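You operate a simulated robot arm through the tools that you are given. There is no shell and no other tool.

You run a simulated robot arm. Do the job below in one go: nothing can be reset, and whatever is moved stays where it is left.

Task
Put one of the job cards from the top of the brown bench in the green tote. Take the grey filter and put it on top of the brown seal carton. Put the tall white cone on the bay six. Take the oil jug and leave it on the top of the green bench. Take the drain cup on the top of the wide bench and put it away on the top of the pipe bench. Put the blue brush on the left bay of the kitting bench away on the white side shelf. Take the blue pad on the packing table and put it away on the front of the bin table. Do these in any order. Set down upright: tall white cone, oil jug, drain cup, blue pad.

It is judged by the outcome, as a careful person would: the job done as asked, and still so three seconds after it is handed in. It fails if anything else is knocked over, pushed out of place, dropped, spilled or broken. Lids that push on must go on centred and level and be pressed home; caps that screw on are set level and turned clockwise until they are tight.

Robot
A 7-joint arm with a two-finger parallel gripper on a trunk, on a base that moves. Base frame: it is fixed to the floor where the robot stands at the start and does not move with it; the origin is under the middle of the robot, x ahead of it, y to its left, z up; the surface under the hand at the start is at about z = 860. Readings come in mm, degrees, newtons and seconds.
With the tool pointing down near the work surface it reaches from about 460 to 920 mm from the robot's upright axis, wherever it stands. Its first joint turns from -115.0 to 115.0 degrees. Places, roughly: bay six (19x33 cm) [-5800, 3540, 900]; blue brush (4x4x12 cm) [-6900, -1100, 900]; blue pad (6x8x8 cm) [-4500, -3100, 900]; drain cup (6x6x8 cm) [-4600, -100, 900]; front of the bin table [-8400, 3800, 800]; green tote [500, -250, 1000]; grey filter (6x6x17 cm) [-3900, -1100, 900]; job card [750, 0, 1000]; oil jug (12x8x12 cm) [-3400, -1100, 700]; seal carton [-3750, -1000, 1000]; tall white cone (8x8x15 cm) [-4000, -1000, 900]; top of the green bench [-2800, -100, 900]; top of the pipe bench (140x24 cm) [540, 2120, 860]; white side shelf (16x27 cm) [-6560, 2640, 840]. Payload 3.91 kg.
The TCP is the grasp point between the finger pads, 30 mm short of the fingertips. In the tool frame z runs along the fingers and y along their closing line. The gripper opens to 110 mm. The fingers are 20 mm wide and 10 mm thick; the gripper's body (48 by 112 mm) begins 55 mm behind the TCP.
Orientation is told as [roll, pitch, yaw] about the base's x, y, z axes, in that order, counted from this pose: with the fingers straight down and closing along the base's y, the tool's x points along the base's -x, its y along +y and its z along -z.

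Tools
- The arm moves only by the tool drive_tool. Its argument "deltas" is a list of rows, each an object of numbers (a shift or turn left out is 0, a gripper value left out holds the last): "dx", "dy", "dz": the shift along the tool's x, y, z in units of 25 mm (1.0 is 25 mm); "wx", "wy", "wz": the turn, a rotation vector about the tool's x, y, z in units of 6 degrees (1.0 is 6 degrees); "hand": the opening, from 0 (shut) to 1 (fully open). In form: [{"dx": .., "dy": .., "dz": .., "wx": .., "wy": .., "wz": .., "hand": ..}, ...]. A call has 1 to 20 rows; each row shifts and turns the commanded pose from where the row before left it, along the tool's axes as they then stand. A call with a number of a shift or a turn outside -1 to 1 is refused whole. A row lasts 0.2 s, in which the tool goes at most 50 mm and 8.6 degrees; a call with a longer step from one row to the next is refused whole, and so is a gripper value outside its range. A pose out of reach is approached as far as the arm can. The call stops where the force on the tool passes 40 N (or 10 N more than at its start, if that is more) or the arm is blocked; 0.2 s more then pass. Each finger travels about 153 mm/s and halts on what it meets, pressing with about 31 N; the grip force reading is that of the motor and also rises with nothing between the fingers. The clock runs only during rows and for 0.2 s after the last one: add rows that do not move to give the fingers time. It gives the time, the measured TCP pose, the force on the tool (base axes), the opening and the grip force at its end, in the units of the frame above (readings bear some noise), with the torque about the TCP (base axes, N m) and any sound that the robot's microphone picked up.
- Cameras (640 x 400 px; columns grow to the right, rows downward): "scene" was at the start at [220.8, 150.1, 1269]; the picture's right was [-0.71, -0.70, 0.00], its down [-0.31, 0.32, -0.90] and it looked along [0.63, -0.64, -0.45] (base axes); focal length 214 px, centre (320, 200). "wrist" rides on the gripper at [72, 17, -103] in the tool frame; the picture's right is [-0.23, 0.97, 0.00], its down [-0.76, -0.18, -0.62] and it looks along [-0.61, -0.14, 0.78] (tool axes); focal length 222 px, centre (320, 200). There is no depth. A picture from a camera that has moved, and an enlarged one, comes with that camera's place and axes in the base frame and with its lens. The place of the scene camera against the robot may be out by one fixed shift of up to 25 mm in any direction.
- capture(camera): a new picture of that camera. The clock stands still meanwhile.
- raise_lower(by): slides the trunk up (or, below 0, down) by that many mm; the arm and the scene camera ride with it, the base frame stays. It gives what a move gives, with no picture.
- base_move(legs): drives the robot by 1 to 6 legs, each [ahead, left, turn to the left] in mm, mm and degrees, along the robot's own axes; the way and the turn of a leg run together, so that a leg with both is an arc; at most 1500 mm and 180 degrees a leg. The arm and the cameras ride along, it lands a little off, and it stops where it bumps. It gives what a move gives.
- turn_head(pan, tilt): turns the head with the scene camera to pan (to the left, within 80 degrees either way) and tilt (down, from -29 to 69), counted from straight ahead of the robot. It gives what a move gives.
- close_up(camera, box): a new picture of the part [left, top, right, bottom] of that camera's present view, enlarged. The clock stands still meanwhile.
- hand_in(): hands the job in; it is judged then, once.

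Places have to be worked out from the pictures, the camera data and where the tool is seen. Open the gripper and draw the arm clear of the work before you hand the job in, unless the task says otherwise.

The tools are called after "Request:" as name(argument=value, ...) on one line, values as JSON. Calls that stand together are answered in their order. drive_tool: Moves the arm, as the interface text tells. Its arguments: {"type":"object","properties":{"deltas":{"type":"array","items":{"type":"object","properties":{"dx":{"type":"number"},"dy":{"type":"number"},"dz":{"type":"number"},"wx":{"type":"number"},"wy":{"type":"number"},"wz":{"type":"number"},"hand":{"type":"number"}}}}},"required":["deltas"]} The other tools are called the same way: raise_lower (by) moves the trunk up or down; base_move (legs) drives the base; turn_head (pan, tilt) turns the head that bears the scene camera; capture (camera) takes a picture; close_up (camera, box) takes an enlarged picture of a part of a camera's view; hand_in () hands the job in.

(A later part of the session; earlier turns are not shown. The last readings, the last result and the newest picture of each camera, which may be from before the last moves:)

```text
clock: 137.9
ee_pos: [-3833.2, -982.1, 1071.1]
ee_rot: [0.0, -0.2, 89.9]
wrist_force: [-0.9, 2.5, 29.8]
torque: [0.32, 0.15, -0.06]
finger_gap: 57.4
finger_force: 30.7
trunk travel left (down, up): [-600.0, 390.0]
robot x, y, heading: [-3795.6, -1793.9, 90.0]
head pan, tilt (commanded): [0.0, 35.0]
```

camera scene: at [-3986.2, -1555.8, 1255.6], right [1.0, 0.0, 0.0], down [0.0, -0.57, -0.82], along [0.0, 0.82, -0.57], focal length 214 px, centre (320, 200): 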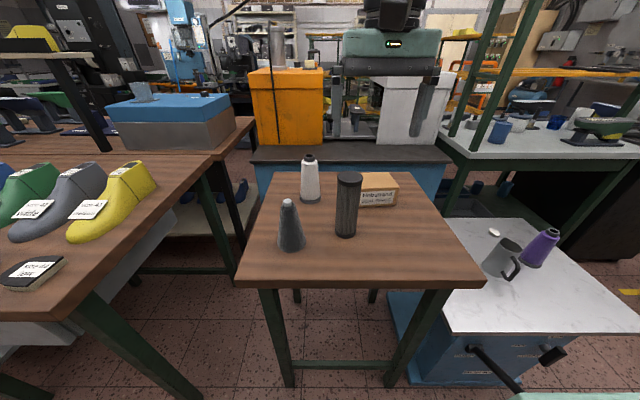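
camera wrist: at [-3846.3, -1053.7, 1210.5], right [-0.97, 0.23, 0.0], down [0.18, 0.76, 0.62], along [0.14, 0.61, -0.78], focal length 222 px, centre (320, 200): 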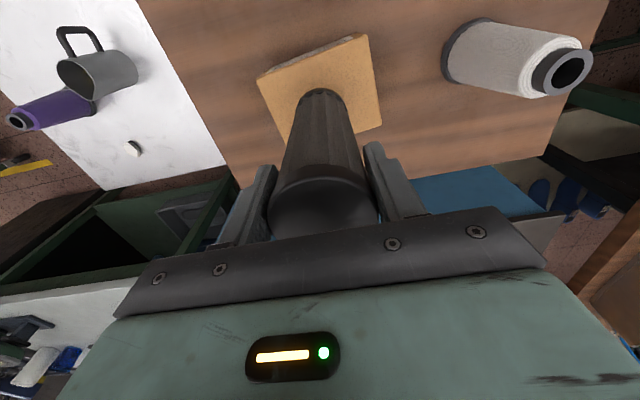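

Contact at TCP z≈1077 (30 N). I relieve slightly, then open the fingers gently and look.

Request:
drive_tool(deltas=[{"dz": -0.08}, {}, {}])

Request:
drive_tool(deltas=[{"hand": 0.56}, {"hand": 0.6}, {"hand": 0.7}, {"hand": 0.85}, {"hand": 1.0}, {}])

Request:
close_up(camera="scene", box=[260, 40, 460, 260])

Request:
capture(camera="wrist")

```text
clock: 138.8
ee_pos: [-3833.7, -981.7, 1071.4]
ee_rot: [0.0, 0.1, 90.0]
wrist_force: [-1.5, 2.2, 13.9]
torque: [0.57, 0.29, -0.02]
finger_gap: 57.6
finger_force: 30.2
trunk travel left (down, up): [-600.0, 390.0]
robot x, y, heading: [-3798.2, -1797.6, 89.9]
head pan, tilt (commanded): [0.0, 35.0]
```

```text
clock: 140.2
ee_pos: [-3832.4, -981.6, 1072.5]
ee_rot: [0.0, 0.0, 89.9]
wrist_force: [-1.1, -0.6, -0.1]
torque: [-0.01, -0.02, -0.01]
finger_gap: 110.2
finger_force: 0.1
trunk travel left (down, up): [-600.0, 390.0]
robot x, y, heading: [-3795.8, -1794.4, 90.0]
head pan, tilt (commanded): [0.0, 35.0]
```

```text
1.82 times, centred on (360, 150) of scene
camera zoom: at [-3986.2, -1555.7, 1255.6], right [1.0, 0.0, 0.0], down [0.0, -0.57, -0.82], along [0.0, 0.82, -0.57], focal length 390 px, centre (247, 291)
```

zoom: 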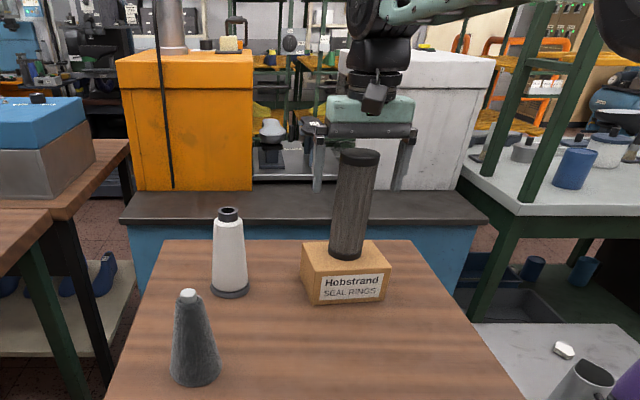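

```text
taken
camera wrist: at [-3849.1, -1053.4, 1173.6], right [-0.97, 0.23, 0.0], down [0.18, 0.76, 0.62], along [0.14, 0.61, -0.78], focal length 222 px, centre (320, 200)
```

wrist: 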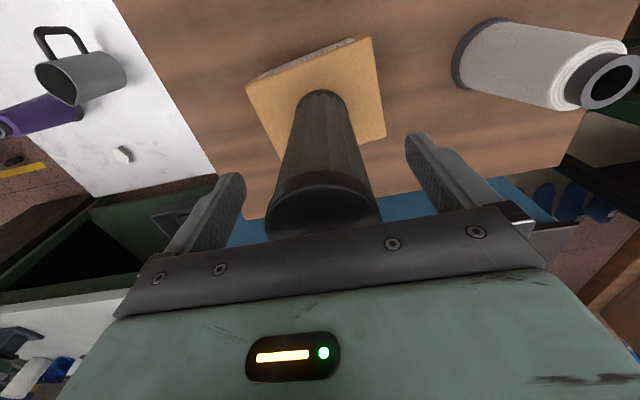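

The filter stands upright on the carton. I withdraw upward and then study the jug's cart on the right, including its pump rod that reaches into the aisle.

Request:
drive_tool(deltas=[{"dz": -0.8}, {"dz": -0.8}, {"dz": -0.8}, {"dz": -0.8}, {"dz": -0.8}, {"dz": -0.8}, {"dx": 1}, {"dx": 1}, {"dx": 1}, {"dx": 1}, {"dx": 1}, {"dx": 1}])

Request:
turn_head(pan=-40, tilt=40)

Request:
capture(camera="scene")

```text
clock: 142.8
ee_pos: [-3833.0, -1131.0, 1190.2]
ee_rot: [0.0, 0.0, 90.1]
wrist_force: [0.8, 1.0, -0.7]
torque: [0.01, -0.01, -0.03]
finger_gap: 109.9
finger_force: 0.1
trunk travel left (down, up): [-600.0, 390.0]
robot x, y, heading: [-3796.7, -1794.7, 90.0]
head pan, tilt (commanded): [0.0, 35.0]
```

```text
clock: 143.8
ee_pos: [-3832.7, -1131.0, 1191.6]
ee_rot: [0.0, 0.0, 90.1]
wrist_force: [0.1, 0.3, 1.1]
torque: [0.02, -0.02, 0.0]
finger_gap: 109.9
finger_force: 0.0
trunk travel left (down, up): [-600.0, 390.0]
robot x, y, heading: [-3795.4, -1797.8, 90.0]
head pan, tilt (commanded): [-40.0, 40.0]
```

```text
taken
camera scene: at [-3931.6, -1578.6, 1248.0], right [0.77, -0.64, 0.0], down [-0.41, -0.49, -0.77], along [0.49, 0.59, -0.64], focal length 214 px, centre (320, 200)
```

scene: 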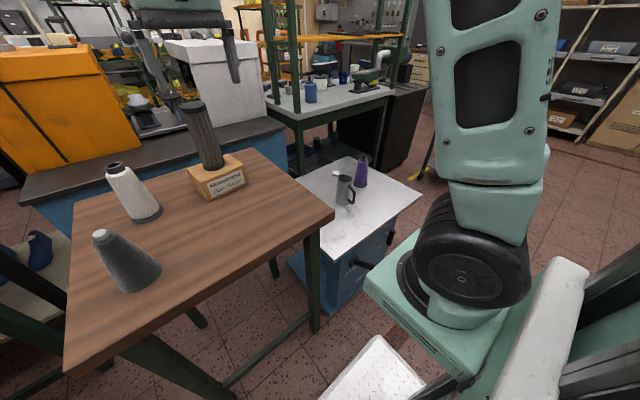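

The pump rod reaches to about (−3441, −1520, 587), so I'll approach the jug from x≈−2950. I back up and slide right.

Request:
base_move(legs=[[-260, 0, 0], [0, -850, 0]])

Request:
turn_head(pan=15, tilt=40)

Request:
capture(camera="scene")

Request:
turn_head(pan=-30, tilt=40)

Request:
capture(camera="scene")

```text
clock: 149.8
ee_pos: [-2976.4, -1393.2, 1190.7]
ee_rot: [0.0, 0.0, 89.5]
wrist_force: [0.4, -0.5, 0.2]
torque: [-0.01, -0.02, -0.02]
finger_gap: 109.8
finger_force: 0.1
trunk travel left (down, up): [-600.0, 390.0]
robot x, y, heading: [-2939.2, -2055.3, 89.5]
head pan, tilt (commanded): [-40.0, 40.0]
```

```text
clock: 151.0
ee_pos: [-2977.4, -1393.9, 1190.8]
ee_rot: [0.0, 0.0, 89.5]
wrist_force: [0.0, 0.8, 0.9]
torque: [0.01, 0.01, 0.01]
finger_gap: 109.9
finger_force: 0.1
trunk travel left (down, up): [-600.0, 390.0]
robot x, y, heading: [-2945.7, -2056.5, 89.6]
head pan, tilt (commanded): [15.0, 40.0]
```

```text
taken
camera scene: at [-3155.5, -1821.5, 1248.0], right [0.97, 0.25, 0.0], down [0.16, -0.62, -0.77], along [-0.19, 0.74, -0.64], focal length 214 px, centre (320, 200)
```

scene: 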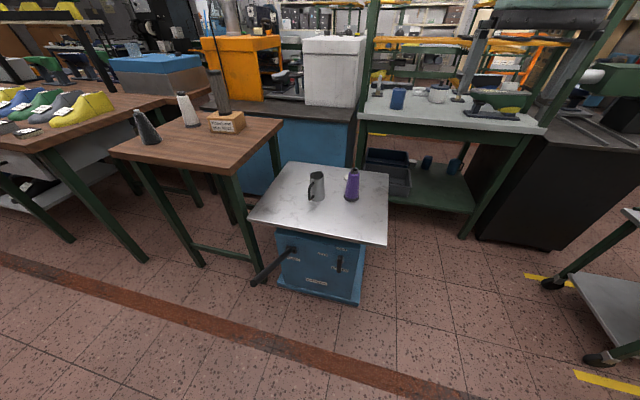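

```text
clock: 152.2
ee_pos: [-2976.5, -1392.6, 1190.2]
ee_rot: [0.0, 0.1, 89.5]
wrist_force: [0.5, 0.0, 0.2]
torque: [-0.02, 0.01, -0.01]
finger_gap: 109.9
finger_force: 0.1
trunk travel left (down, up): [-600.0, 390.0]
robot x, y, heading: [-2945.1, -2057.1, 89.7]
head pan, tilt (commanded): [-30.0, 40.0]
```

```text
taken
camera scene: at [-3091.1, -1830.5, 1248.0], right [0.86, -0.51, 0.0], down [-0.33, -0.55, -0.77], along [0.39, 0.66, -0.64], focal length 214 px, centre (320, 200)
```

scene: 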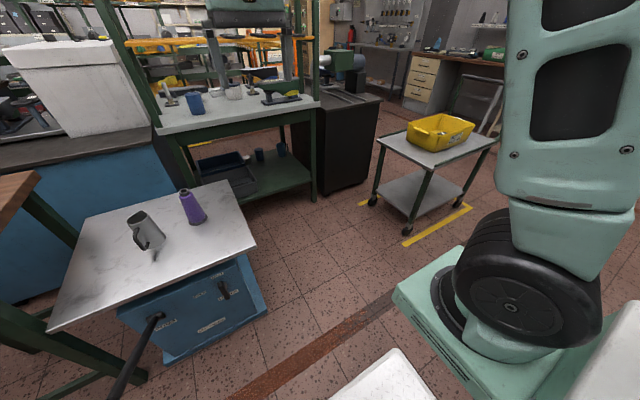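

The jug is at about (−3386, −1086) on the cart top (z≈610), handle pointing roughly toward +x/−y. I move 280 mm forward and lower the trunk 250 mm.

Request:
base_move(legs=[[280, 0, 0]])

Request:
raise_lower(by=-250)

Request:
turn_head(pan=15, tilt=40)

Request:
capture(camera="scene")

Request:
capture(camera="wrist")

```text
clock: 154.1
ee_pos: [-2973.2, -1113.5, 1190.8]
ee_rot: [0.0, 0.0, 89.4]
wrist_force: [0.5, 0.3, 0.1]
torque: [0.0, -0.02, -0.01]
finger_gap: 109.9
finger_force: 0.0
trunk travel left (down, up): [-600.0, 390.0]
robot x, y, heading: [-2942.7, -1780.1, 89.7]
head pan, tilt (commanded): [-30.0, 40.0]
```

```text
clock: 156.7
ee_pos: [-2974.7, -1114.3, 941.6]
ee_rot: [0.0, 0.0, 89.4]
wrist_force: [0.3, 0.8, -0.7]
torque: [0.0, 0.03, -0.03]
finger_gap: 109.8
finger_force: 0.0
trunk travel left (down, up): [-350.0, 640.0]
robot x, y, heading: [-2940.2, -1780.9, 89.6]
head pan, tilt (commanded): [-30.0, 40.0]
```

```text
clock: 157.8
ee_pos: [-2973.2, -1114.4, 941.8]
ee_rot: [0.1, 0.0, 89.3]
wrist_force: [0.3, 0.4, 0.9]
torque: [-0.02, -0.04, 0.0]
finger_gap: 110.0
finger_force: 0.0
trunk travel left (down, up): [-350.0, 640.0]
robot x, y, heading: [-2938.8, -1783.9, 89.4]
head pan, tilt (commanded): [15.0, 40.0]
```

```text
taken
camera scene: at [-3152.7, -1543.1, 998.0], right [0.97, 0.25, 0.0], down [0.16, -0.62, -0.77], along [-0.19, 0.74, -0.64], focal length 214 px, centre (320, 200)
```

scene: 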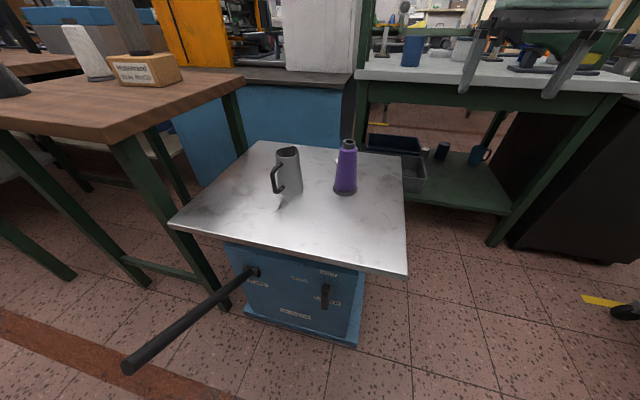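

```text
taken
camera wrist: at [-2990.3, -1186.3, 1043.3], right [-0.97, 0.24, 0.0], down [0.18, 0.76, 0.62], along [0.15, 0.61, -0.78], focal length 222 px, centre (320, 200)
```

wrist: 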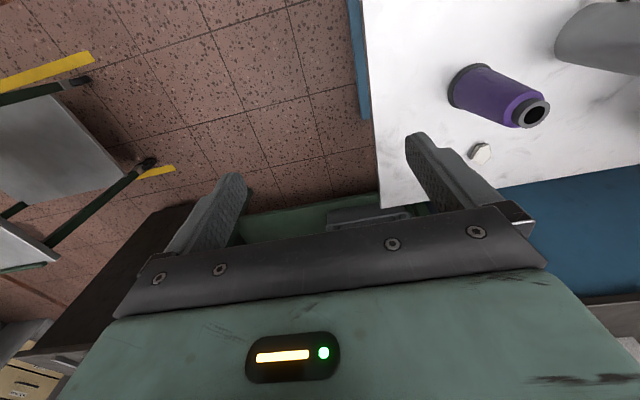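

Request:
close_up(camera="scene", box=[230, 120, 390, 220])

```text
4.00 times, centred on (310, 170) of scene
camera zoom: at [-3152.7, -1543.1, 998.0], right [0.97, 0.25, 0.0], down [0.16, -0.62, -0.77], along [-0.19, 0.74, -0.64], focal length 858 px, centre (360, 320)
```

zoom: 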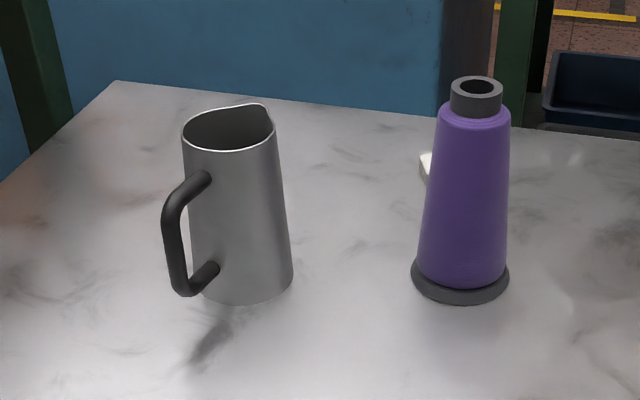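

Jug handle points at azimuth ≈ −120°, so the fingers should close along azimuth 150°. I turn the tool yaw to 60° and move above the jug for a wrist view.

Request:
drive_tool(deltas=[{"wz": 1}, {"wz": 1}, {"wz": 1}, {"wz": 1}, {"wz": 1}, {"dx": 0.59, "dy": 0.93, "dz": 0.17}, {"dx": 0.59, "dy": 0.93, "dz": 0.17}, {"dx": 0.59, "dy": 0.93, "dz": 0.17}, {"dx": 0.59, "dy": 0.93, "dz": 0.17}, {"dx": 0.59, "dy": 0.93, "dz": 0.17}, {"dx": 0.59, "dy": 0.93, "dz": 0.17}, {"dx": 0.59, "dy": 0.93, "dz": 0.17}, {"dx": 0.59, "dy": 0.93, "dz": 0.17}, {"dx": 0.59, "dy": 0.93, "dz": 0.17}, {"dx": 0.59, "dy": 0.93, "dz": 0.17}, {"dx": 0.59, "dy": 0.93, "dz": 0.17}, {"dx": 0.59, "dy": 0.93, "dz": 0.17}, {}])

Request:
capture(camera="wrist")

Request:
capture(camera="scene")

```text
clock: 161.6
ee_pos: [-3302.0, -1127.9, 889.3]
ee_rot: [-0.1, 0.0, 59.3]
wrist_force: [-0.7, -0.2, -0.3]
torque: [0.01, -0.03, 0.01]
finger_gap: 110.1
finger_force: 0.1
out of reach, approached as far as the arm can: row 17
trunk travel left (down, up): [-350.0, 640.0]
robot x, y, heading: [-2942.8, -1776.6, 89.5]
head pan, tilt (commanded): [15.0, 40.0]
```

```text
taken
camera wrist: at [-3352.6, -1181.4, 990.5], right [-0.72, 0.69, 0.0], down [0.54, 0.57, 0.62], along [0.43, 0.45, -0.78], focal length 222 px, centre (320, 200)
```

wrist: 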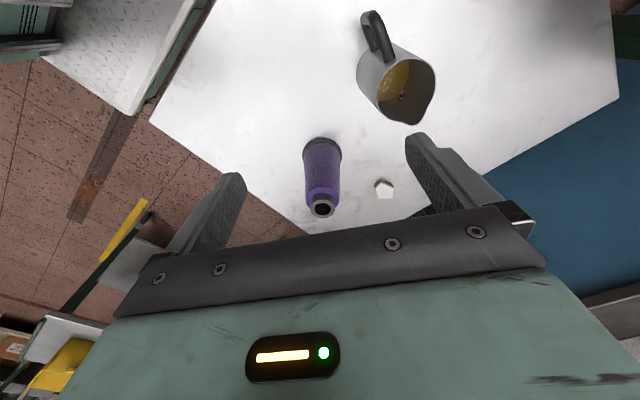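

```text
taken
camera scene: at [-3152.8, -1543.2, 998.0], right [0.97, 0.25, 0.0], down [0.16, -0.62, -0.77], along [-0.19, 0.74, -0.64], focal length 214 px, centre (320, 200)
```

scene: 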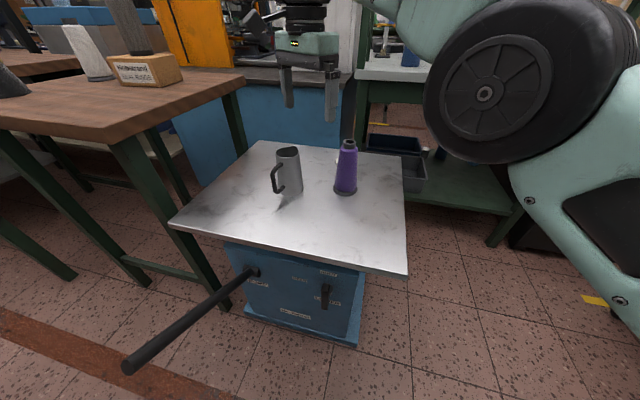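

The jug holds oil, so it must stay level. The wrist view places it at (−3378, −1080), rim z≈740, handle azimuth ≈ −105°. I turn to yaw 72° and move directly above it.

Request:
drive_tool(deltas=[{"wz": -1}, {"wz": -1}, {"dx": -0.22, "dy": 0.87}, {"dx": -0.22, "dy": 0.87}, {"dx": -0.22, "dy": 0.87}, {"dx": -0.22, "dy": 0.87}, {}])

Request:
capture(camera="wrist")

```text
clock: 163.2
ee_pos: [-3306.3, -1128.5, 887.2]
ee_rot: [0.1, -0.1, 71.5]
wrist_force: [-0.1, -0.5, -0.9]
torque: [-0.03, -0.02, -0.01]
finger_gap: 110.0
finger_force: 0.1
out of reach, approached as far as the arm can: row 3, 4, 5, 6
trunk travel left (down, up): [-350.0, 640.0]
robot x, y, heading: [-2940.1, -1778.0, 89.4]
head pan, tilt (commanded): [15.0, 40.0]
```

```text
taken
camera wrist: at [-3344.1, -1191.2, 989.3], right [-0.85, 0.53, 0.0], down [0.41, 0.67, 0.62], along [0.33, 0.53, -0.78], focal length 222 px, centre (320, 200)
```

wrist: 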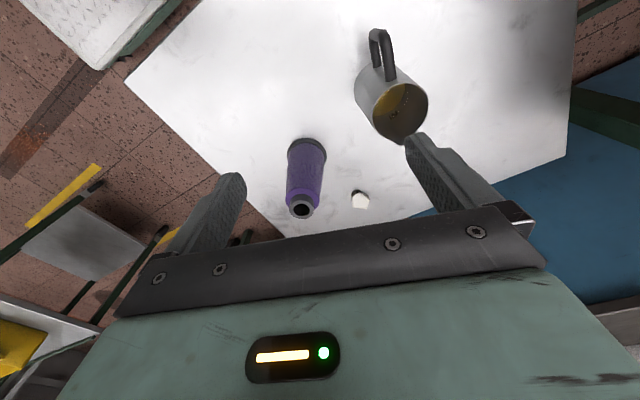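

The jug is out of reach to the robot's left because the shoulder sits front-right. I draw the arm in, back up, and slide left so the jug is ahead of the shoulder, keeping clear of the rod tip.

Request:
drive_tool(deltas=[{"dx": -0.08, "dy": -0.94, "dz": -0.3}, {"dx": -0.08, "dy": -0.94, "dz": -0.3}, {"dx": -0.08, "dy": -0.94, "dz": -0.3}, {"dx": -0.08, "dy": -0.94, "dz": -0.3}, {"dx": -0.08, "dy": -0.94, "dz": -0.3}, {"dx": -0.08, "dy": -0.94, "dz": -0.3}, {"dx": -0.08, "dy": -0.94, "dz": -0.3}, {"dx": -0.08, "dy": -0.94, "dz": -0.3}, {"dx": -0.08, "dy": -0.94}, {"dx": -0.08, "dy": -0.94}, {"dx": -0.08, "dy": -0.94}, {"dx": -0.08, "dy": -0.94}, {"dx": -0.08, "dy": -0.94}, {"dx": -0.08, "dy": -0.94}, {"dx": -0.08, "dy": -0.94}, {"dx": -0.08, "dy": -0.94}, {"dx": -0.08, "dy": -0.94}, {"dx": -0.08, "dy": -0.94}])

Request:
base_move(legs=[[-130, 0, 0.5], [0, 510, 0]])

Request:
turn_head(pan=-5, tilt=45)

Request:
capture(camera="scene")

Request:
capture(camera="wrist")

```text
clock: 167.0
ee_pos: [-2893.6, -1228.4, 947.3]
ee_rot: [0.0, 0.0, 71.5]
wrist_force: [0.5, -0.3, -0.2]
torque: [-0.03, 0.01, 0.02]
finger_gap: 110.0
finger_force: 0.0
trunk travel left (down, up): [-350.0, 640.0]
robot x, y, heading: [-2941.7, -1780.3, 89.3]
head pan, tilt (commanded): [15.0, 40.0]
```

```text
clock: 170.9
ee_pos: [-3412.4, -1358.5, 946.6]
ee_rot: [0.0, 0.1, 71.9]
wrist_force: [0.5, 0.3, -0.4]
torque: [0.03, -0.02, 0.02]
finger_gap: 110.2
finger_force: 0.1
trunk travel left (down, up): [-350.0, 640.0]
robot x, y, heading: [-3454.5, -1906.4, 89.8]
head pan, tilt (commanded): [15.0, 40.0]
```

```text
clock: 171.7
ee_pos: [-3412.9, -1357.5, 948.5]
ee_rot: [0.1, 0.0, 71.9]
wrist_force: [0.4, 0.2, -0.1]
torque: [-0.01, 0.0, 0.0]
finger_gap: 110.2
finger_force: 0.1
trunk travel left (down, up): [-350.0, 640.0]
robot x, y, heading: [-3452.8, -1908.6, 90.0]
head pan, tilt (commanded): [-5.0, 45.0]
```

```text
taken
camera scene: at [-3640.6, -1675.8, 990.8], right [1.0, -0.09, 0.0], down [-0.06, -0.7, -0.71], along [0.06, 0.7, -0.71], focal length 214 px, centre (320, 200)
```

scene: 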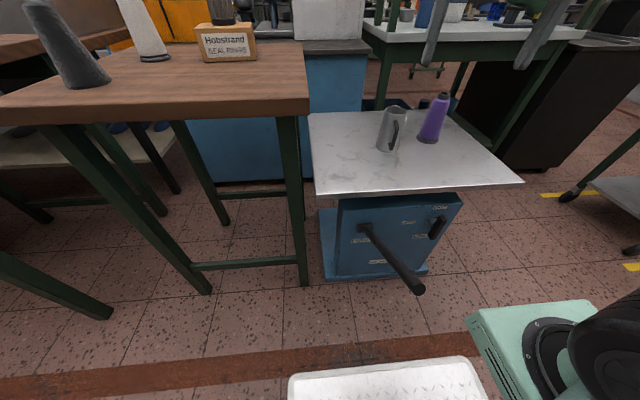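

```text
taken
camera wrist: at [-3450.6, -1421.1, 1049.1], right [-0.86, 0.52, 0.0], down [0.41, 0.67, 0.62], along [0.32, 0.53, -0.78], focal length 222 px, centre (320, 200)
```

wrist: 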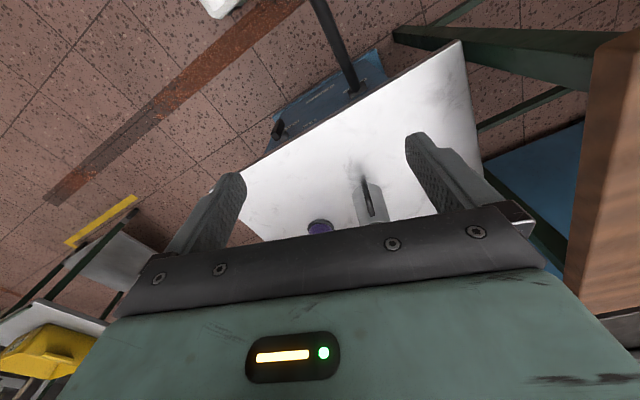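

The rod is clear of the base. I move above the jug at a safe height.

Request:
drive_tool(deltas=[{"dx": -0.915, "dy": 0.177, "dz": 0.26}, {"dx": -0.915, "dy": 0.177, "dz": 0.26}, {"dx": -0.915, "dy": 0.177, "dz": 0.26}, {"dx": -0.915, "dy": 0.177, "dz": 0.26}, {"dx": -0.915, "dy": 0.177, "dz": 0.26}, {"dx": -0.915, "dy": 0.177, "dz": 0.26}, {"dx": -0.915, "dy": 0.177, "dz": 0.26}, {"dx": -0.915, "dy": 0.177, "dz": 0.26}, {"dx": -0.915, "dy": 0.177, "dz": 0.26}, {"dx": -0.915, "dy": 0.177, "dz": 0.26}, {"dx": -0.915, "dy": 0.177, "dz": 0.26}, {"dx": -0.915, "dy": 0.177, "dz": 0.26}, {}])

Request:
capture(camera="wrist")

Request:
close_up(camera="wrist", box=[240, 20, 440, 220])

```text
clock: 174.5
ee_pos: [-3378.0, -1080.3, 868.7]
ee_rot: [0.0, 0.0, 71.9]
wrist_force: [0.0, -0.8, 0.8]
torque: [0.01, -0.03, -0.05]
finger_gap: 109.8
finger_force: 0.1
trunk travel left (down, up): [-350.0, 640.0]
robot x, y, heading: [-3454.9, -1908.9, 89.8]
head pan, tilt (commanded): [-5.0, 45.0]
```

```text
taken
camera wrist: at [-3414.7, -1143.5, 970.9], right [-0.86, 0.52, 0.0], down [0.41, 0.67, 0.62], along [0.32, 0.53, -0.78], focal length 222 px, centre (320, 200)
```

wrist: 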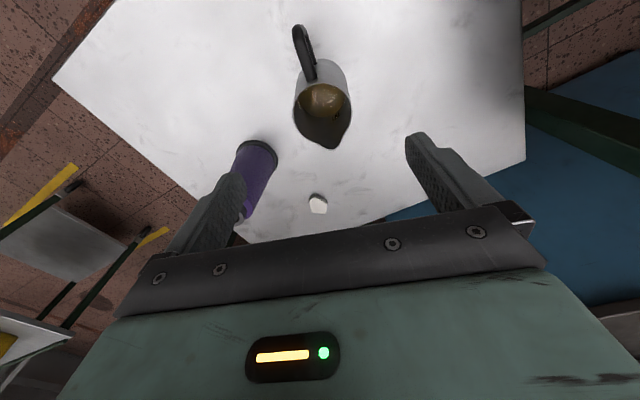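

```text
2.00 times, centred on (340, 120) of wrist
camera zoom: at [-3414.7, -1143.5, 970.9], right [-0.86, 0.52, 0.0], down [0.41, 0.67, 0.62], along [0.32, 0.53, -0.78], focal length 444 px, centre (280, 360)
```

zoom: 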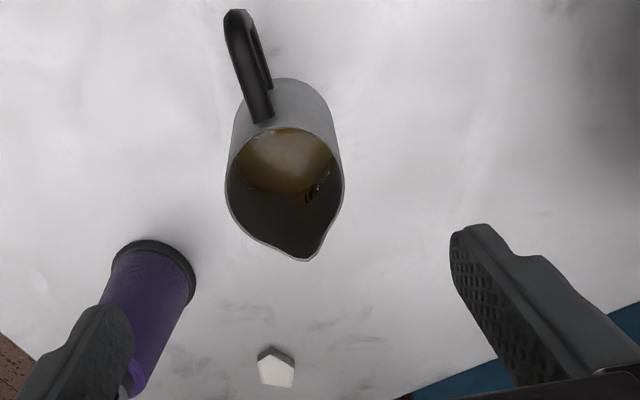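

The jug is centred below (rim centre ≈ (−3381, −1082), rim about 59 mm wide) with fingers straddling it and the handle clear. I descend so the pads meet the upper body.

Request:
drive_tool(deltas=[{"dx": 0.1, "dy": 0.08, "dz": 0.9}, {"dz": 0.9}, {"dz": 0.9}, {"dz": 0.9}, {"dz": 0.9}, {"dz": 0.9}, {"dz": 0.6}, {}])

Request:
capture(camera="wrist")

Request:
close_up(camera="scene", box=[300, 40, 480, 200])

```text
clock: 176.3
ee_pos: [-3379.9, -1081.1, 718.7]
ee_rot: [0.0, 0.0, 72.0]
wrist_force: [0.8, -0.3, 0.6]
torque: [-0.01, 0.0, 0.04]
finger_gap: 110.0
finger_force: 0.1
trunk travel left (down, up): [-350.0, 640.0]
robot x, y, heading: [-3459.4, -1910.0, 90.0]
head pan, tilt (commanded): [-5.0, 45.0]
```

```text
taken
camera wrist: at [-3417.7, -1145.1, 820.9], right [-0.86, 0.52, 0.0], down [0.41, 0.67, 0.62], along [0.32, 0.53, -0.78], focal length 222 px, centre (320, 200)
```

wrist: 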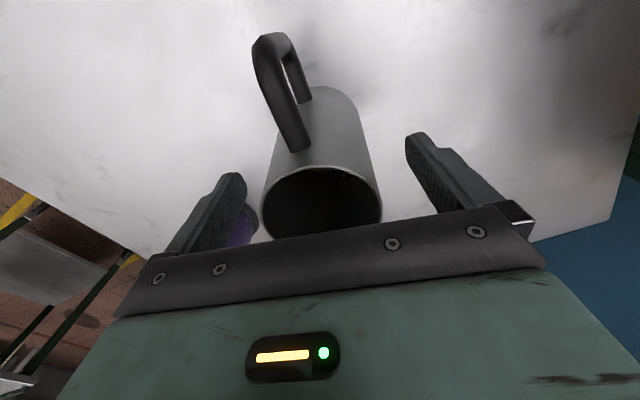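

```text
2.50 times, centred on (390, 120) of scene
camera zoom: at [-3640.5, -1675.8, 990.8], right [1.0, -0.09, 0.0], down [-0.06, -0.7, -0.71], along [0.06, 0.7, -0.71], focal length 536 px, centre (145, 400)
```

zoom: 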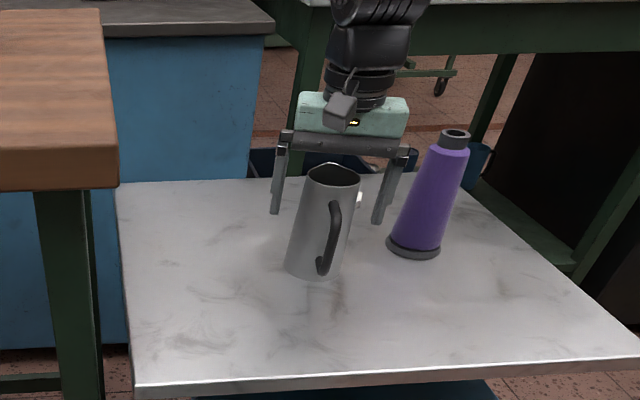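

Rim sits near z≈731. I go 10 mm lower for a firmer hold and close gently.

Request:
drive_tool(deltas=[{"dz": 0.4}, {}, {"hand": 0.85}, {"hand": 0.75}, {"hand": 0.68}, {"hand": 0.62}, {"hand": 0.56}, {"hand": 0.5}, {"hand": 0.45}, {"hand": 0.4}, {}])

Request:
capture(camera="wrist")

```text
clock: 178.7
ee_pos: [-3380.7, -1081.3, 708.3]
ee_rot: [0.0, -0.1, 71.9]
wrist_force: [1.5, -0.4, 0.7]
torque: [-0.02, -0.01, 0.04]
finger_gap: 65.5
finger_force: 31.3
trunk travel left (down, up): [-350.0, 640.0]
robot x, y, heading: [-3459.0, -1910.9, 89.7]
head pan, tilt (commanded): [-5.0, 45.0]
```

```text
taken
camera wrist: at [-3417.9, -1145.2, 811.3], right [-0.86, 0.52, 0.0], down [0.41, 0.67, 0.62], along [0.32, 0.53, -0.78], focal length 222 px, centre (320, 200)
```

wrist: 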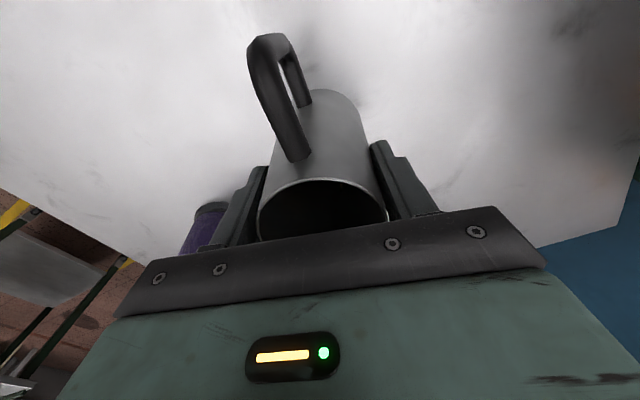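

Gripped at 65.5 mm. I lift slowly and check that the jug hangs level.

Request:
drive_tool(deltas=[{"dz": -0.2}, {"dz": -0.3}, {"dz": -0.4}, {"dz": -0.5}, {"dz": -0.5}, {"dz": -0.5}, {"dz": -0.4}, {"dz": -0.2}, {}])

Request:
close_up(camera="scene", box=[300, 0, 480, 200])

Request:
capture(camera="wrist")

```text
clock: 180.7
ee_pos: [-3378.8, -1081.8, 783.0]
ee_rot: [0.0, 0.0, 71.9]
wrist_force: [0.5, 0.7, -3.3]
torque: [0.02, -0.03, 0.01]
finger_gap: 61.1
finger_force: 30.6
trunk travel left (down, up): [-350.0, 640.0]
robot x, y, heading: [-3458.2, -1910.2, 90.0]
head pan, tilt (commanded): [-5.0, 45.0]
```

```text
2.00 times, centred on (390, 100) of scene
camera zoom: at [-3640.5, -1675.7, 990.7], right [1.0, -0.09, 0.0], down [-0.06, -0.7, -0.71], along [0.06, 0.7, -0.71], focal length 429 px, centre (180, 400)
```

zoom: 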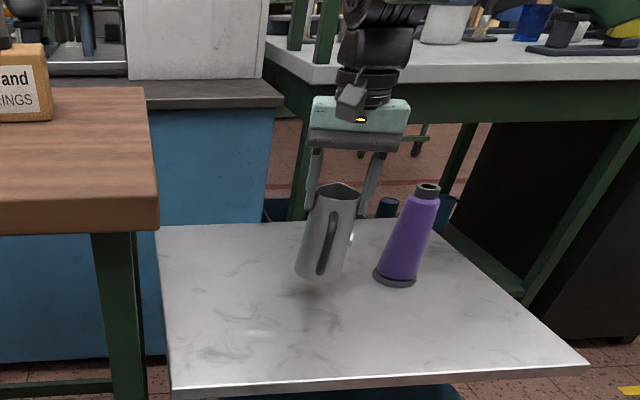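

```text
taken
camera wrist: at [-3417.9, -1145.0, 886.1], right [-0.86, 0.52, 0.0], down [0.41, 0.67, 0.62], along [0.32, 0.53, -0.78], focal length 222 px, centre (320, 200)
```

wrist: 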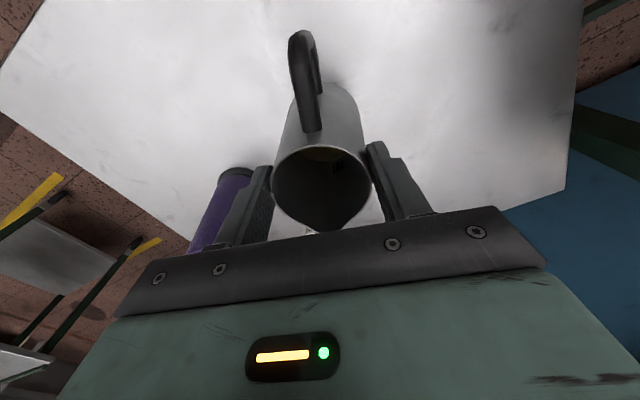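

The jug slid down about 27 mm in the tapered grip (gap 65→61, rim now below the TCP), so I set it straight back down before it slips further.

Request:
drive_tool(deltas=[{"dz": 0.4}, {"dz": 0.4}, {"dz": 0.4}, {"dz": 0.2}, {"dz": 0.1}, {}])

Request:
capture(camera="wrist")

Request:
close_up(camera="scene", box=[300, 0, 480, 200])

```text
clock: 182.1
ee_pos: [-3380.2, -1082.5, 747.5]
ee_rot: [0.0, 0.0, 71.8]
wrist_force: [0.7, 0.8, -2.3]
torque: [0.05, -0.02, -0.03]
finger_gap: 61.2
finger_force: 31.6
trunk travel left (down, up): [-350.0, 640.0]
robot x, y, heading: [-3459.6, -1909.8, 89.7]
head pan, tilt (commanded): [-5.0, 45.0]
```

```text
taken
camera wrist: at [-3418.0, -1145.4, 848.3], right [-0.86, 0.52, 0.0], down [0.41, 0.67, 0.62], along [0.32, 0.53, -0.78], focal length 222 px, centre (320, 200)
```

wrist: 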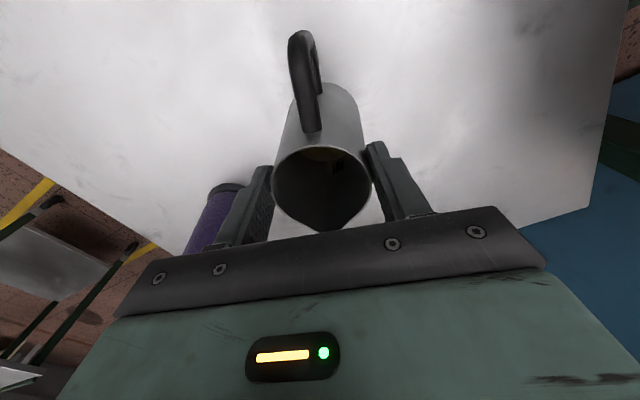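

```text
2.00 times, centred on (390, 100) of scene
camera zoom: at [-3640.5, -1675.7, 990.7], right [1.0, -0.09, 0.0], down [-0.06, -0.7, -0.71], along [0.06, 0.7, -0.71], focal length 429 px, centre (180, 400)
```

zoom: 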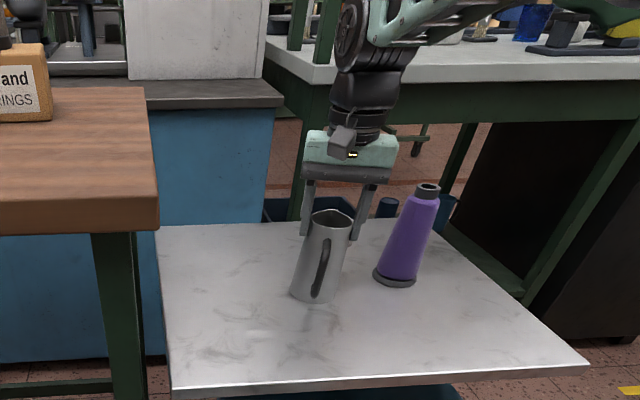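

It holds at 61 mm now, but I still set it down to regrip lower. Lower in small steps to contact.

Request:
drive_tool(deltas=[{"dz": 0.12}, {"dz": 0.12}, {}])

Request:
drive_tool(deltas=[{"dz": 0.12}, {"dz": 0.08}, {}])

```text
clock: 182.9
ee_pos: [-3382.2, -1081.4, 744.3]
ee_rot: [0.2, -0.3, 71.9]
wrist_force: [-7.1, -0.8, 26.7]
torque: [0.09, 0.28, -0.13]
finger_gap: 61.3
finger_force: 31.4
trunk travel left (down, up): [-350.0, 640.0]
robot x, y, heading: [-3458.3, -1911.7, 90.0]
head pan, tilt (commanded): [-5.0, 45.0]
```

```text
clock: 183.7
ee_pos: [-3379.9, -1082.5, 737.2]
ee_rot: [0.1, -0.2, 71.9]
wrist_force: [-3.8, 2.0, 29.0]
torque: [0.22, 0.14, -0.03]
finger_gap: 61.5
finger_force: 31.1
trunk travel left (down, up): [-350.0, 640.0]
robot x, y, heading: [-3456.0, -1910.7, 90.1]
head pan, tilt (commanded): [-5.0, 45.0]
```

The jug is standing on the cart again. I open, go lower so the palm is just above the rim, and regrip.

Request:
drive_tool(deltas=[{"dz": -0.06}, {"hand": 0.62}, {"hand": 0.72}, {"hand": 0.85}, {"hand": 1.0}, {}, {}])

Request:
capture(camera="wrist")

```text
clock: 185.3
ee_pos: [-3379.6, -1082.0, 736.2]
ee_rot: [0.0, 0.0, 72.0]
wrist_force: [0.0, -0.3, 0.6]
torque: [0.03, -0.01, 0.01]
finger_gap: 110.1
finger_force: 0.1
trunk travel left (down, up): [-350.0, 640.0]
robot x, y, heading: [-3460.7, -1911.2, 90.1]
head pan, tilt (commanded): [-5.0, 45.0]
```

```text
taken
camera wrist: at [-3418.3, -1145.2, 839.2], right [-0.86, 0.52, 0.0], down [0.41, 0.67, 0.62], along [0.32, 0.53, -0.78], focal length 222 px, centre (320, 200)
```

wrist: 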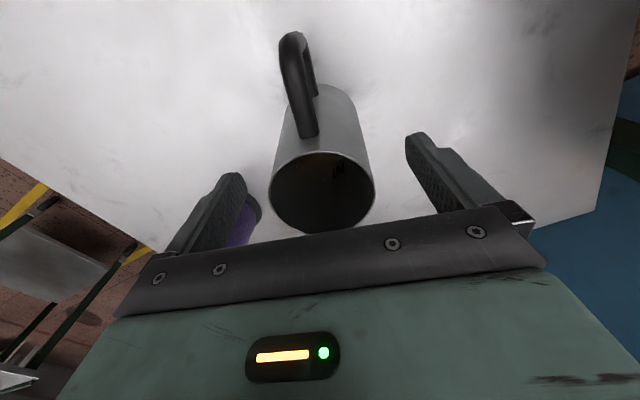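

Rim z≈737. I lower 42 mm (palm about 12 mm above the rim) and close.

Request:
drive_tool(deltas=[{"dz": 0.5}, {"dz": 0.5}, {"dz": 0.4}, {"dz": 0.28}, {}])

Request:
drive_tool(deltas=[{"hand": 0.85}, {"hand": 0.75}, {"hand": 0.7}, {"hand": 0.65}, {"hand": 0.6}, {"hand": 0.55}, {"hand": 0.5}, {"hand": 0.4}, {}, {}])

Request:
capture(camera="wrist")

```text
clock: 186.5
ee_pos: [-3381.3, -1083.1, 695.0]
ee_rot: [0.0, -0.1, 71.8]
wrist_force: [0.7, 0.6, 0.1]
torque: [0.03, 0.03, 0.01]
finger_gap: 110.2
finger_force: 0.1
trunk travel left (down, up): [-350.0, 640.0]
robot x, y, heading: [-3455.7, -1913.7, 90.0]
head pan, tilt (commanded): [-5.0, 45.0]
```

```text
clock: 188.7
ee_pos: [-3380.9, -1081.9, 695.5]
ee_rot: [0.0, 0.0, 72.0]
wrist_force: [-0.6, 0.4, 0.1]
torque: [0.0, 0.01, 0.02]
finger_gap: 65.6
finger_force: 31.2
trunk travel left (down, up): [-350.0, 640.0]
robot x, y, heading: [-3456.4, -1909.5, 89.8]
head pan, tilt (commanded): [-5.0, 45.0]
```

```text
taken
camera wrist: at [-3418.0, -1145.2, 797.4], right [-0.86, 0.52, 0.0], down [0.41, 0.67, 0.62], along [0.32, 0.53, -0.78], focal length 222 px, centre (320, 200)
```

wrist: 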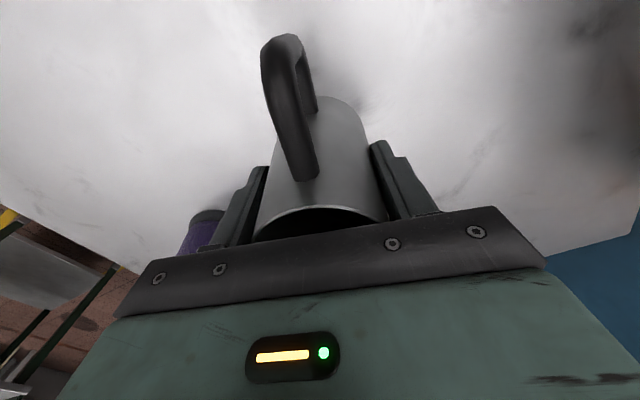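

Gap 65.6 with more overlap. I lift very gently and watch for slip.

Request:
drive_tool(deltas=[{"dz": -0.1}, {"dz": -0.15}, {"dz": -0.2}, {"dz": -0.2}, {"dz": -0.2}, {"dz": -0.15}, {}])

Request:
capture(camera="wrist")

```text
clock: 190.3
ee_pos: [-3380.4, -1081.9, 720.5]
ee_rot: [0.1, 0.1, 71.8]
wrist_force: [-0.8, -0.1, -3.3]
torque: [-0.01, -0.02, 0.01]
finger_gap: 65.6
finger_force: 30.3
trunk travel left (down, up): [-350.0, 640.0]
robot x, y, heading: [-3454.3, -1908.0, 89.9]
head pan, tilt (commanded): [-5.0, 45.0]
```

```text
taken
camera wrist: at [-3417.9, -1145.1, 822.1], right [-0.86, 0.52, 0.0], down [0.41, 0.67, 0.62], along [0.32, 0.53, -0.78], focal length 222 px, centre (320, 200)
```

wrist: 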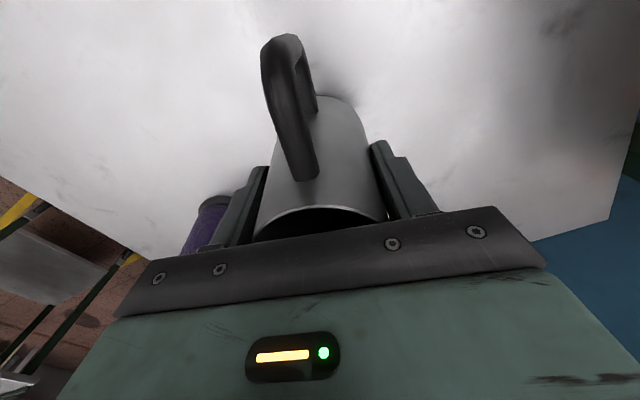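

No slip now with a slow lift. I keep lifting gently, then draw the jug in toward the robot.

Request:
drive_tool(deltas=[{"dz": -0.15}, {"dz": -0.25}, {"dz": -0.3}, {"dz": -0.35}, {"dz": -0.4}, {"dz": -0.4}, {"dz": -0.4}, {"dz": -0.4}, {"dz": -0.4}, {"dz": -0.4}, {"dz": -0.4}, {"dz": -0.4}, {"dz": -0.4}, {"dz": -0.4}, {"dz": -0.4}, {"dz": -0.4}, {"dz": -0.3}, {"dz": -0.2}, {"dz": -0.1}, {}])

Request:
drive_tool(deltas=[{"dx": 0.2, "dy": -0.065}, {"dx": 0.4, "dy": -0.13}, {"dx": 0.6, "dy": -0.195}, {"dx": 0.7, "dy": -0.227}, {"dx": 0.8, "dy": -0.26}, {"dx": 0.8, "dy": -0.26}, {"dx": 0.8, "dy": -0.26}, {"dx": 0.8, "dy": -0.26}, {"dx": 0.8, "dy": -0.26}, {"dx": 0.8, "dy": -0.26}, {"dx": 0.8, "dy": -0.26}, {"dx": 0.8, "dy": -0.26}, {"dx": 0.8, "dy": -0.26}, {"dx": 0.8, "dy": -0.26}, {"dx": 0.7, "dy": -0.227}, {"dx": 0.5, "dy": -0.16}, {"dx": 0.3, "dy": -0.1}, {"dx": 0.2, "dy": -0.065}, {}])

Request:
capture(camera="wrist")

```text
clock: 194.5
ee_pos: [-3379.8, -1081.5, 881.2]
ee_rot: [0.0, -0.1, 71.8]
wrist_force: [-0.3, -0.6, -2.5]
torque: [0.01, 0.0, 0.01]
finger_gap: 65.5
finger_force: 31.4
trunk travel left (down, up): [-350.0, 640.0]
robot x, y, heading: [-3458.0, -1909.0, 89.9]
head pan, tilt (commanded): [-5.0, 45.0]
```

```text
clock: 198.5
ee_pos: [-3380.7, -1385.6, 882.6]
ee_rot: [0.0, 0.0, 71.9]
wrist_force: [0.5, -0.4, -2.7]
torque: [0.01, 0.01, 0.03]
finger_gap: 65.4
finger_force: 31.0
trunk travel left (down, up): [-350.0, 640.0]
robot x, y, heading: [-3458.5, -1907.3, 89.6]
head pan, tilt (commanded): [-5.0, 45.0]
```

```text
taken
camera wrist: at [-3418.5, -1450.1, 983.8], right [-0.86, 0.52, 0.0], down [0.41, 0.67, 0.62], along [0.32, 0.53, -0.78], focal length 222 px, centre (320, 200)
```

wrist: 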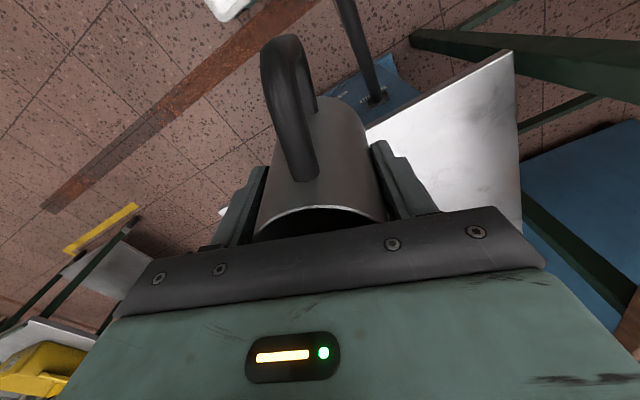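

The jug hangs steady. I back away from the cart and check the grip after the base motion.

Request:
base_move(legs=[[-200, 0, 0]])

Request:
base_move(legs=[[0, 0, -90]])

Request:
capture(camera="wrist")

Request:
turn_head(pan=0, tilt=15)

Request:
capture(camera="scene")

```text
clock: 200.1
ee_pos: [-3379.6, -1584.2, 881.2]
ee_rot: [0.1, 0.1, 71.7]
wrist_force: [-0.4, -0.3, -2.9]
torque: [0.02, 0.01, 0.0]
finger_gap: 65.6
finger_force: 31.1
trunk travel left (down, up): [-350.0, 640.0]
robot x, y, heading: [-3457.1, -2108.0, 89.6]
head pan, tilt (commanded): [-5.0, 45.0]
```

```text
clock: 204.4
ee_pos: [-2935.8, -2193.2, 882.8]
ee_rot: [-0.1, 0.1, -18.8]
wrist_force: [0.2, 0.2, -2.7]
torque: [0.05, 0.02, 0.01]
finger_gap: 65.4
finger_force: 31.3
trunk travel left (down, up): [-350.0, 640.0]
robot x, y, heading: [-3456.0, -2108.8, -0.7]
head pan, tilt (commanded): [-5.0, 45.0]
```

```text
taken
camera wrist: at [-2998.1, -2153.0, 983.8], right [0.53, 0.85, 0.0], down [0.66, -0.41, 0.62], along [0.53, -0.33, -0.78], focal length 222 px, centre (320, 200)
```

wrist: 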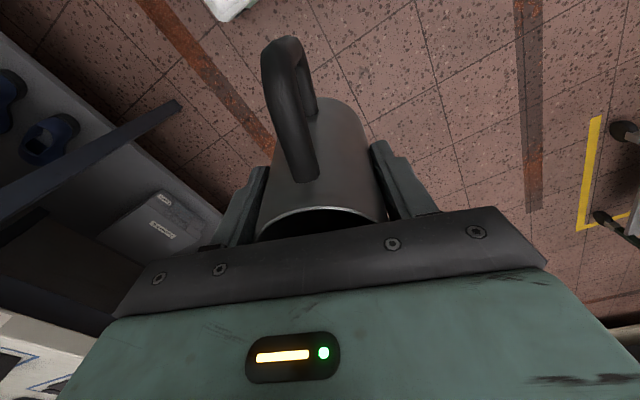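

```text
clock: 205.3
ee_pos: [-2935.6, -2192.5, 881.8]
ee_rot: [0.0, 0.0, -18.9]
wrist_force: [0.0, 1.2, -3.2]
torque: [0.0, 0.0, 0.01]
finger_gap: 65.5
finger_force: 31.1
trunk travel left (down, up): [-350.0, 640.0]
robot x, y, heading: [-3459.7, -2105.5, -1.1]
head pan, tilt (commanded): [0.0, 15.0]
```

```text
taken
camera scene: at [-3204.6, -1896.6, 1037.5], right [-0.02, -1.0, 0.0], down [-0.26, 0.0, -0.97], along [0.97, -0.02, -0.26], focal length 214 px, centre (320, 200)
```

scene: 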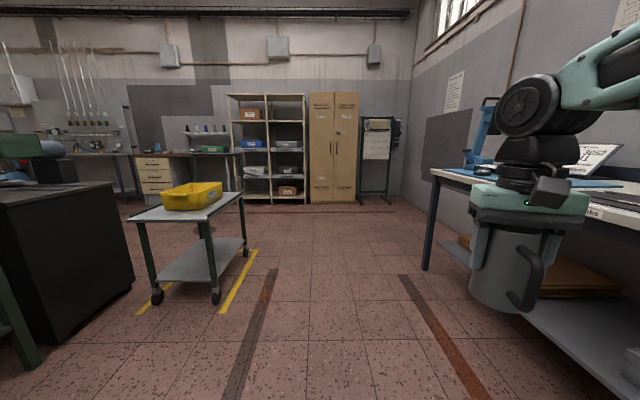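

The grip is steady. I drive east along the aisle, then turn north past the trolley.

Request:
base_move(legs=[[1400, 0, 1], [1300, 0, 0]])

Request:
base_move(legs=[[0, 0, 90]])

Request:
capture(camera="wrist")

Request:
capture(camera="scene")

```text
clock: 218.4
ee_pos: [-249.4, -2203.7, 880.1]
ee_rot: [0.0, -0.1, -18.0]
wrist_force: [0.7, 0.3, -2.5]
torque: [0.03, -0.02, 0.02]
finger_gap: 65.6
finger_force: 31.0
trunk travel left (down, up): [-350.0, 640.0]
robot x, y, heading: [-775.0, -2131.3, 0.1]
head pan, tilt (commanded): [0.0, 15.0]
```

```text
clock: 222.6
ee_pos: [-692.0, -1604.8, 881.0]
ee_rot: [0.0, 0.0, 71.4]
wrist_force: [0.3, -1.2, -1.9]
torque: [-0.01, 0.01, -0.02]
finger_gap: 65.6
finger_force: 30.5
trunk travel left (down, up): [-350.0, 640.0]
robot x, y, heading: [-772.7, -2128.6, 89.5]
head pan, tilt (commanded): [0.0, 15.0]
```

```text
taken
camera wrist: at [-729.5, -1668.5, 983.8], right [-0.85, 0.53, 0.0], down [0.41, 0.67, 0.62], along [0.33, 0.53, -0.78], focal length 222 px, centre (320, 200)
```

wrist: 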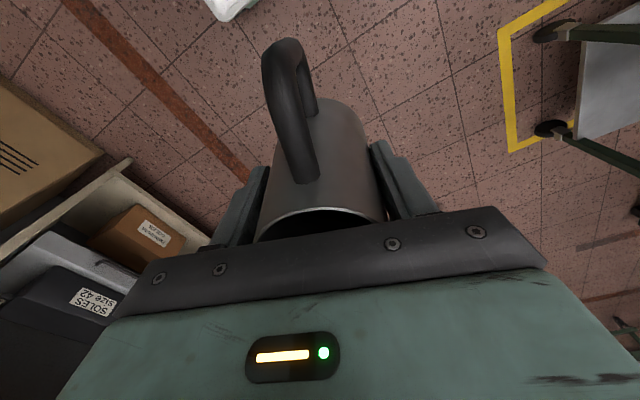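

```text
taken
camera scene: at [-960.6, -1879.7, 1037.6], right [1.0, -0.01, 0.0], down [0.0, -0.26, -0.97], along [0.01, 0.97, -0.26], focal length 214 px, centre (320, 200)
```

scene: 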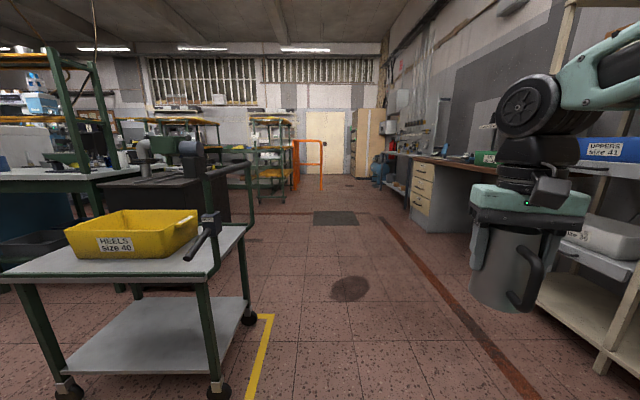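

Path north is clear between trolley and shelving. I drive to the +y aisle, then turn to face −x.

Request:
base_move(legs=[[1450, 0, 0.5], [1400, 0, 0]])

Request:
base_move(legs=[[0, 0, 90]])

Request:
turn_head(pan=25, tilt=15)

Request:
capture(camera="scene")

Request:
capture(camera="wrist")

```text
clock: 236.3
ee_pos: [-625.3, 1232.1, 882.5]
ee_rot: [-0.1, 0.0, 70.2]
wrist_force: [0.1, 0.0, -3.1]
torque: [0.01, -0.01, 0.02]
finger_gap: 65.8
finger_force: 31.3
trunk travel left (down, up): [-350.0, 640.0]
robot x, y, heading: [-722.2, 710.4, 88.5]
head pan, tilt (commanded): [0.0, 15.0]
```

```text
clock: 240.6
ee_pos: [-1238.9, 798.0, 882.5]
ee_rot: [0.1, 0.0, 160.8]
wrist_force: [-0.7, 0.0, -2.6]
torque: [-0.02, -0.02, 0.02]
finger_gap: 65.3
finger_force: 31.6
trunk travel left (down, up): [-350.0, 640.0]
robot x, y, heading: [-715.9, 714.4, 178.9]
head pan, tilt (commanded): [0.0, 15.0]
```

```text
clock: 241.4
ee_pos: [-1239.0, 797.4, 882.4]
ee_rot: [0.0, 0.0, 160.9]
wrist_force: [0.5, 0.1, -2.6]
torque: [0.01, -0.03, -0.04]
finger_gap: 65.3
finger_force: 30.7
trunk travel left (down, up): [-350.0, 640.0]
robot x, y, heading: [-717.3, 709.4, 179.2]
head pan, tilt (commanded): [25.0, 15.0]
```

```text
taken
camera scene: at [-934.1, 482.3, 1037.6], right [-0.4, 0.91, 0.0], down [0.24, 0.1, -0.97], along [-0.88, -0.39, -0.26], focal length 214 px, centre (320, 200)
```

scene: 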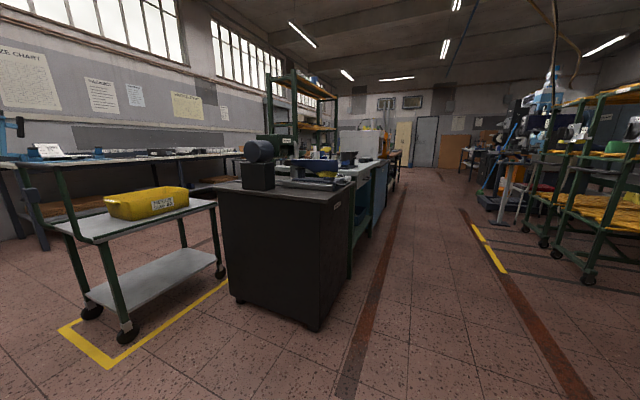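

```text
taken
camera wrist: at [-1175.1, 758.3, 983.7], right [-0.53, -0.85, 0.0], down [-0.66, 0.42, 0.62], along [-0.53, 0.33, -0.78], focal length 222 px, centre (320, 200)
```

wrist: 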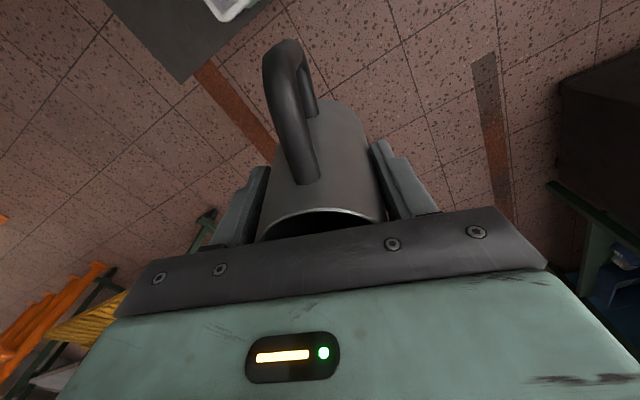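

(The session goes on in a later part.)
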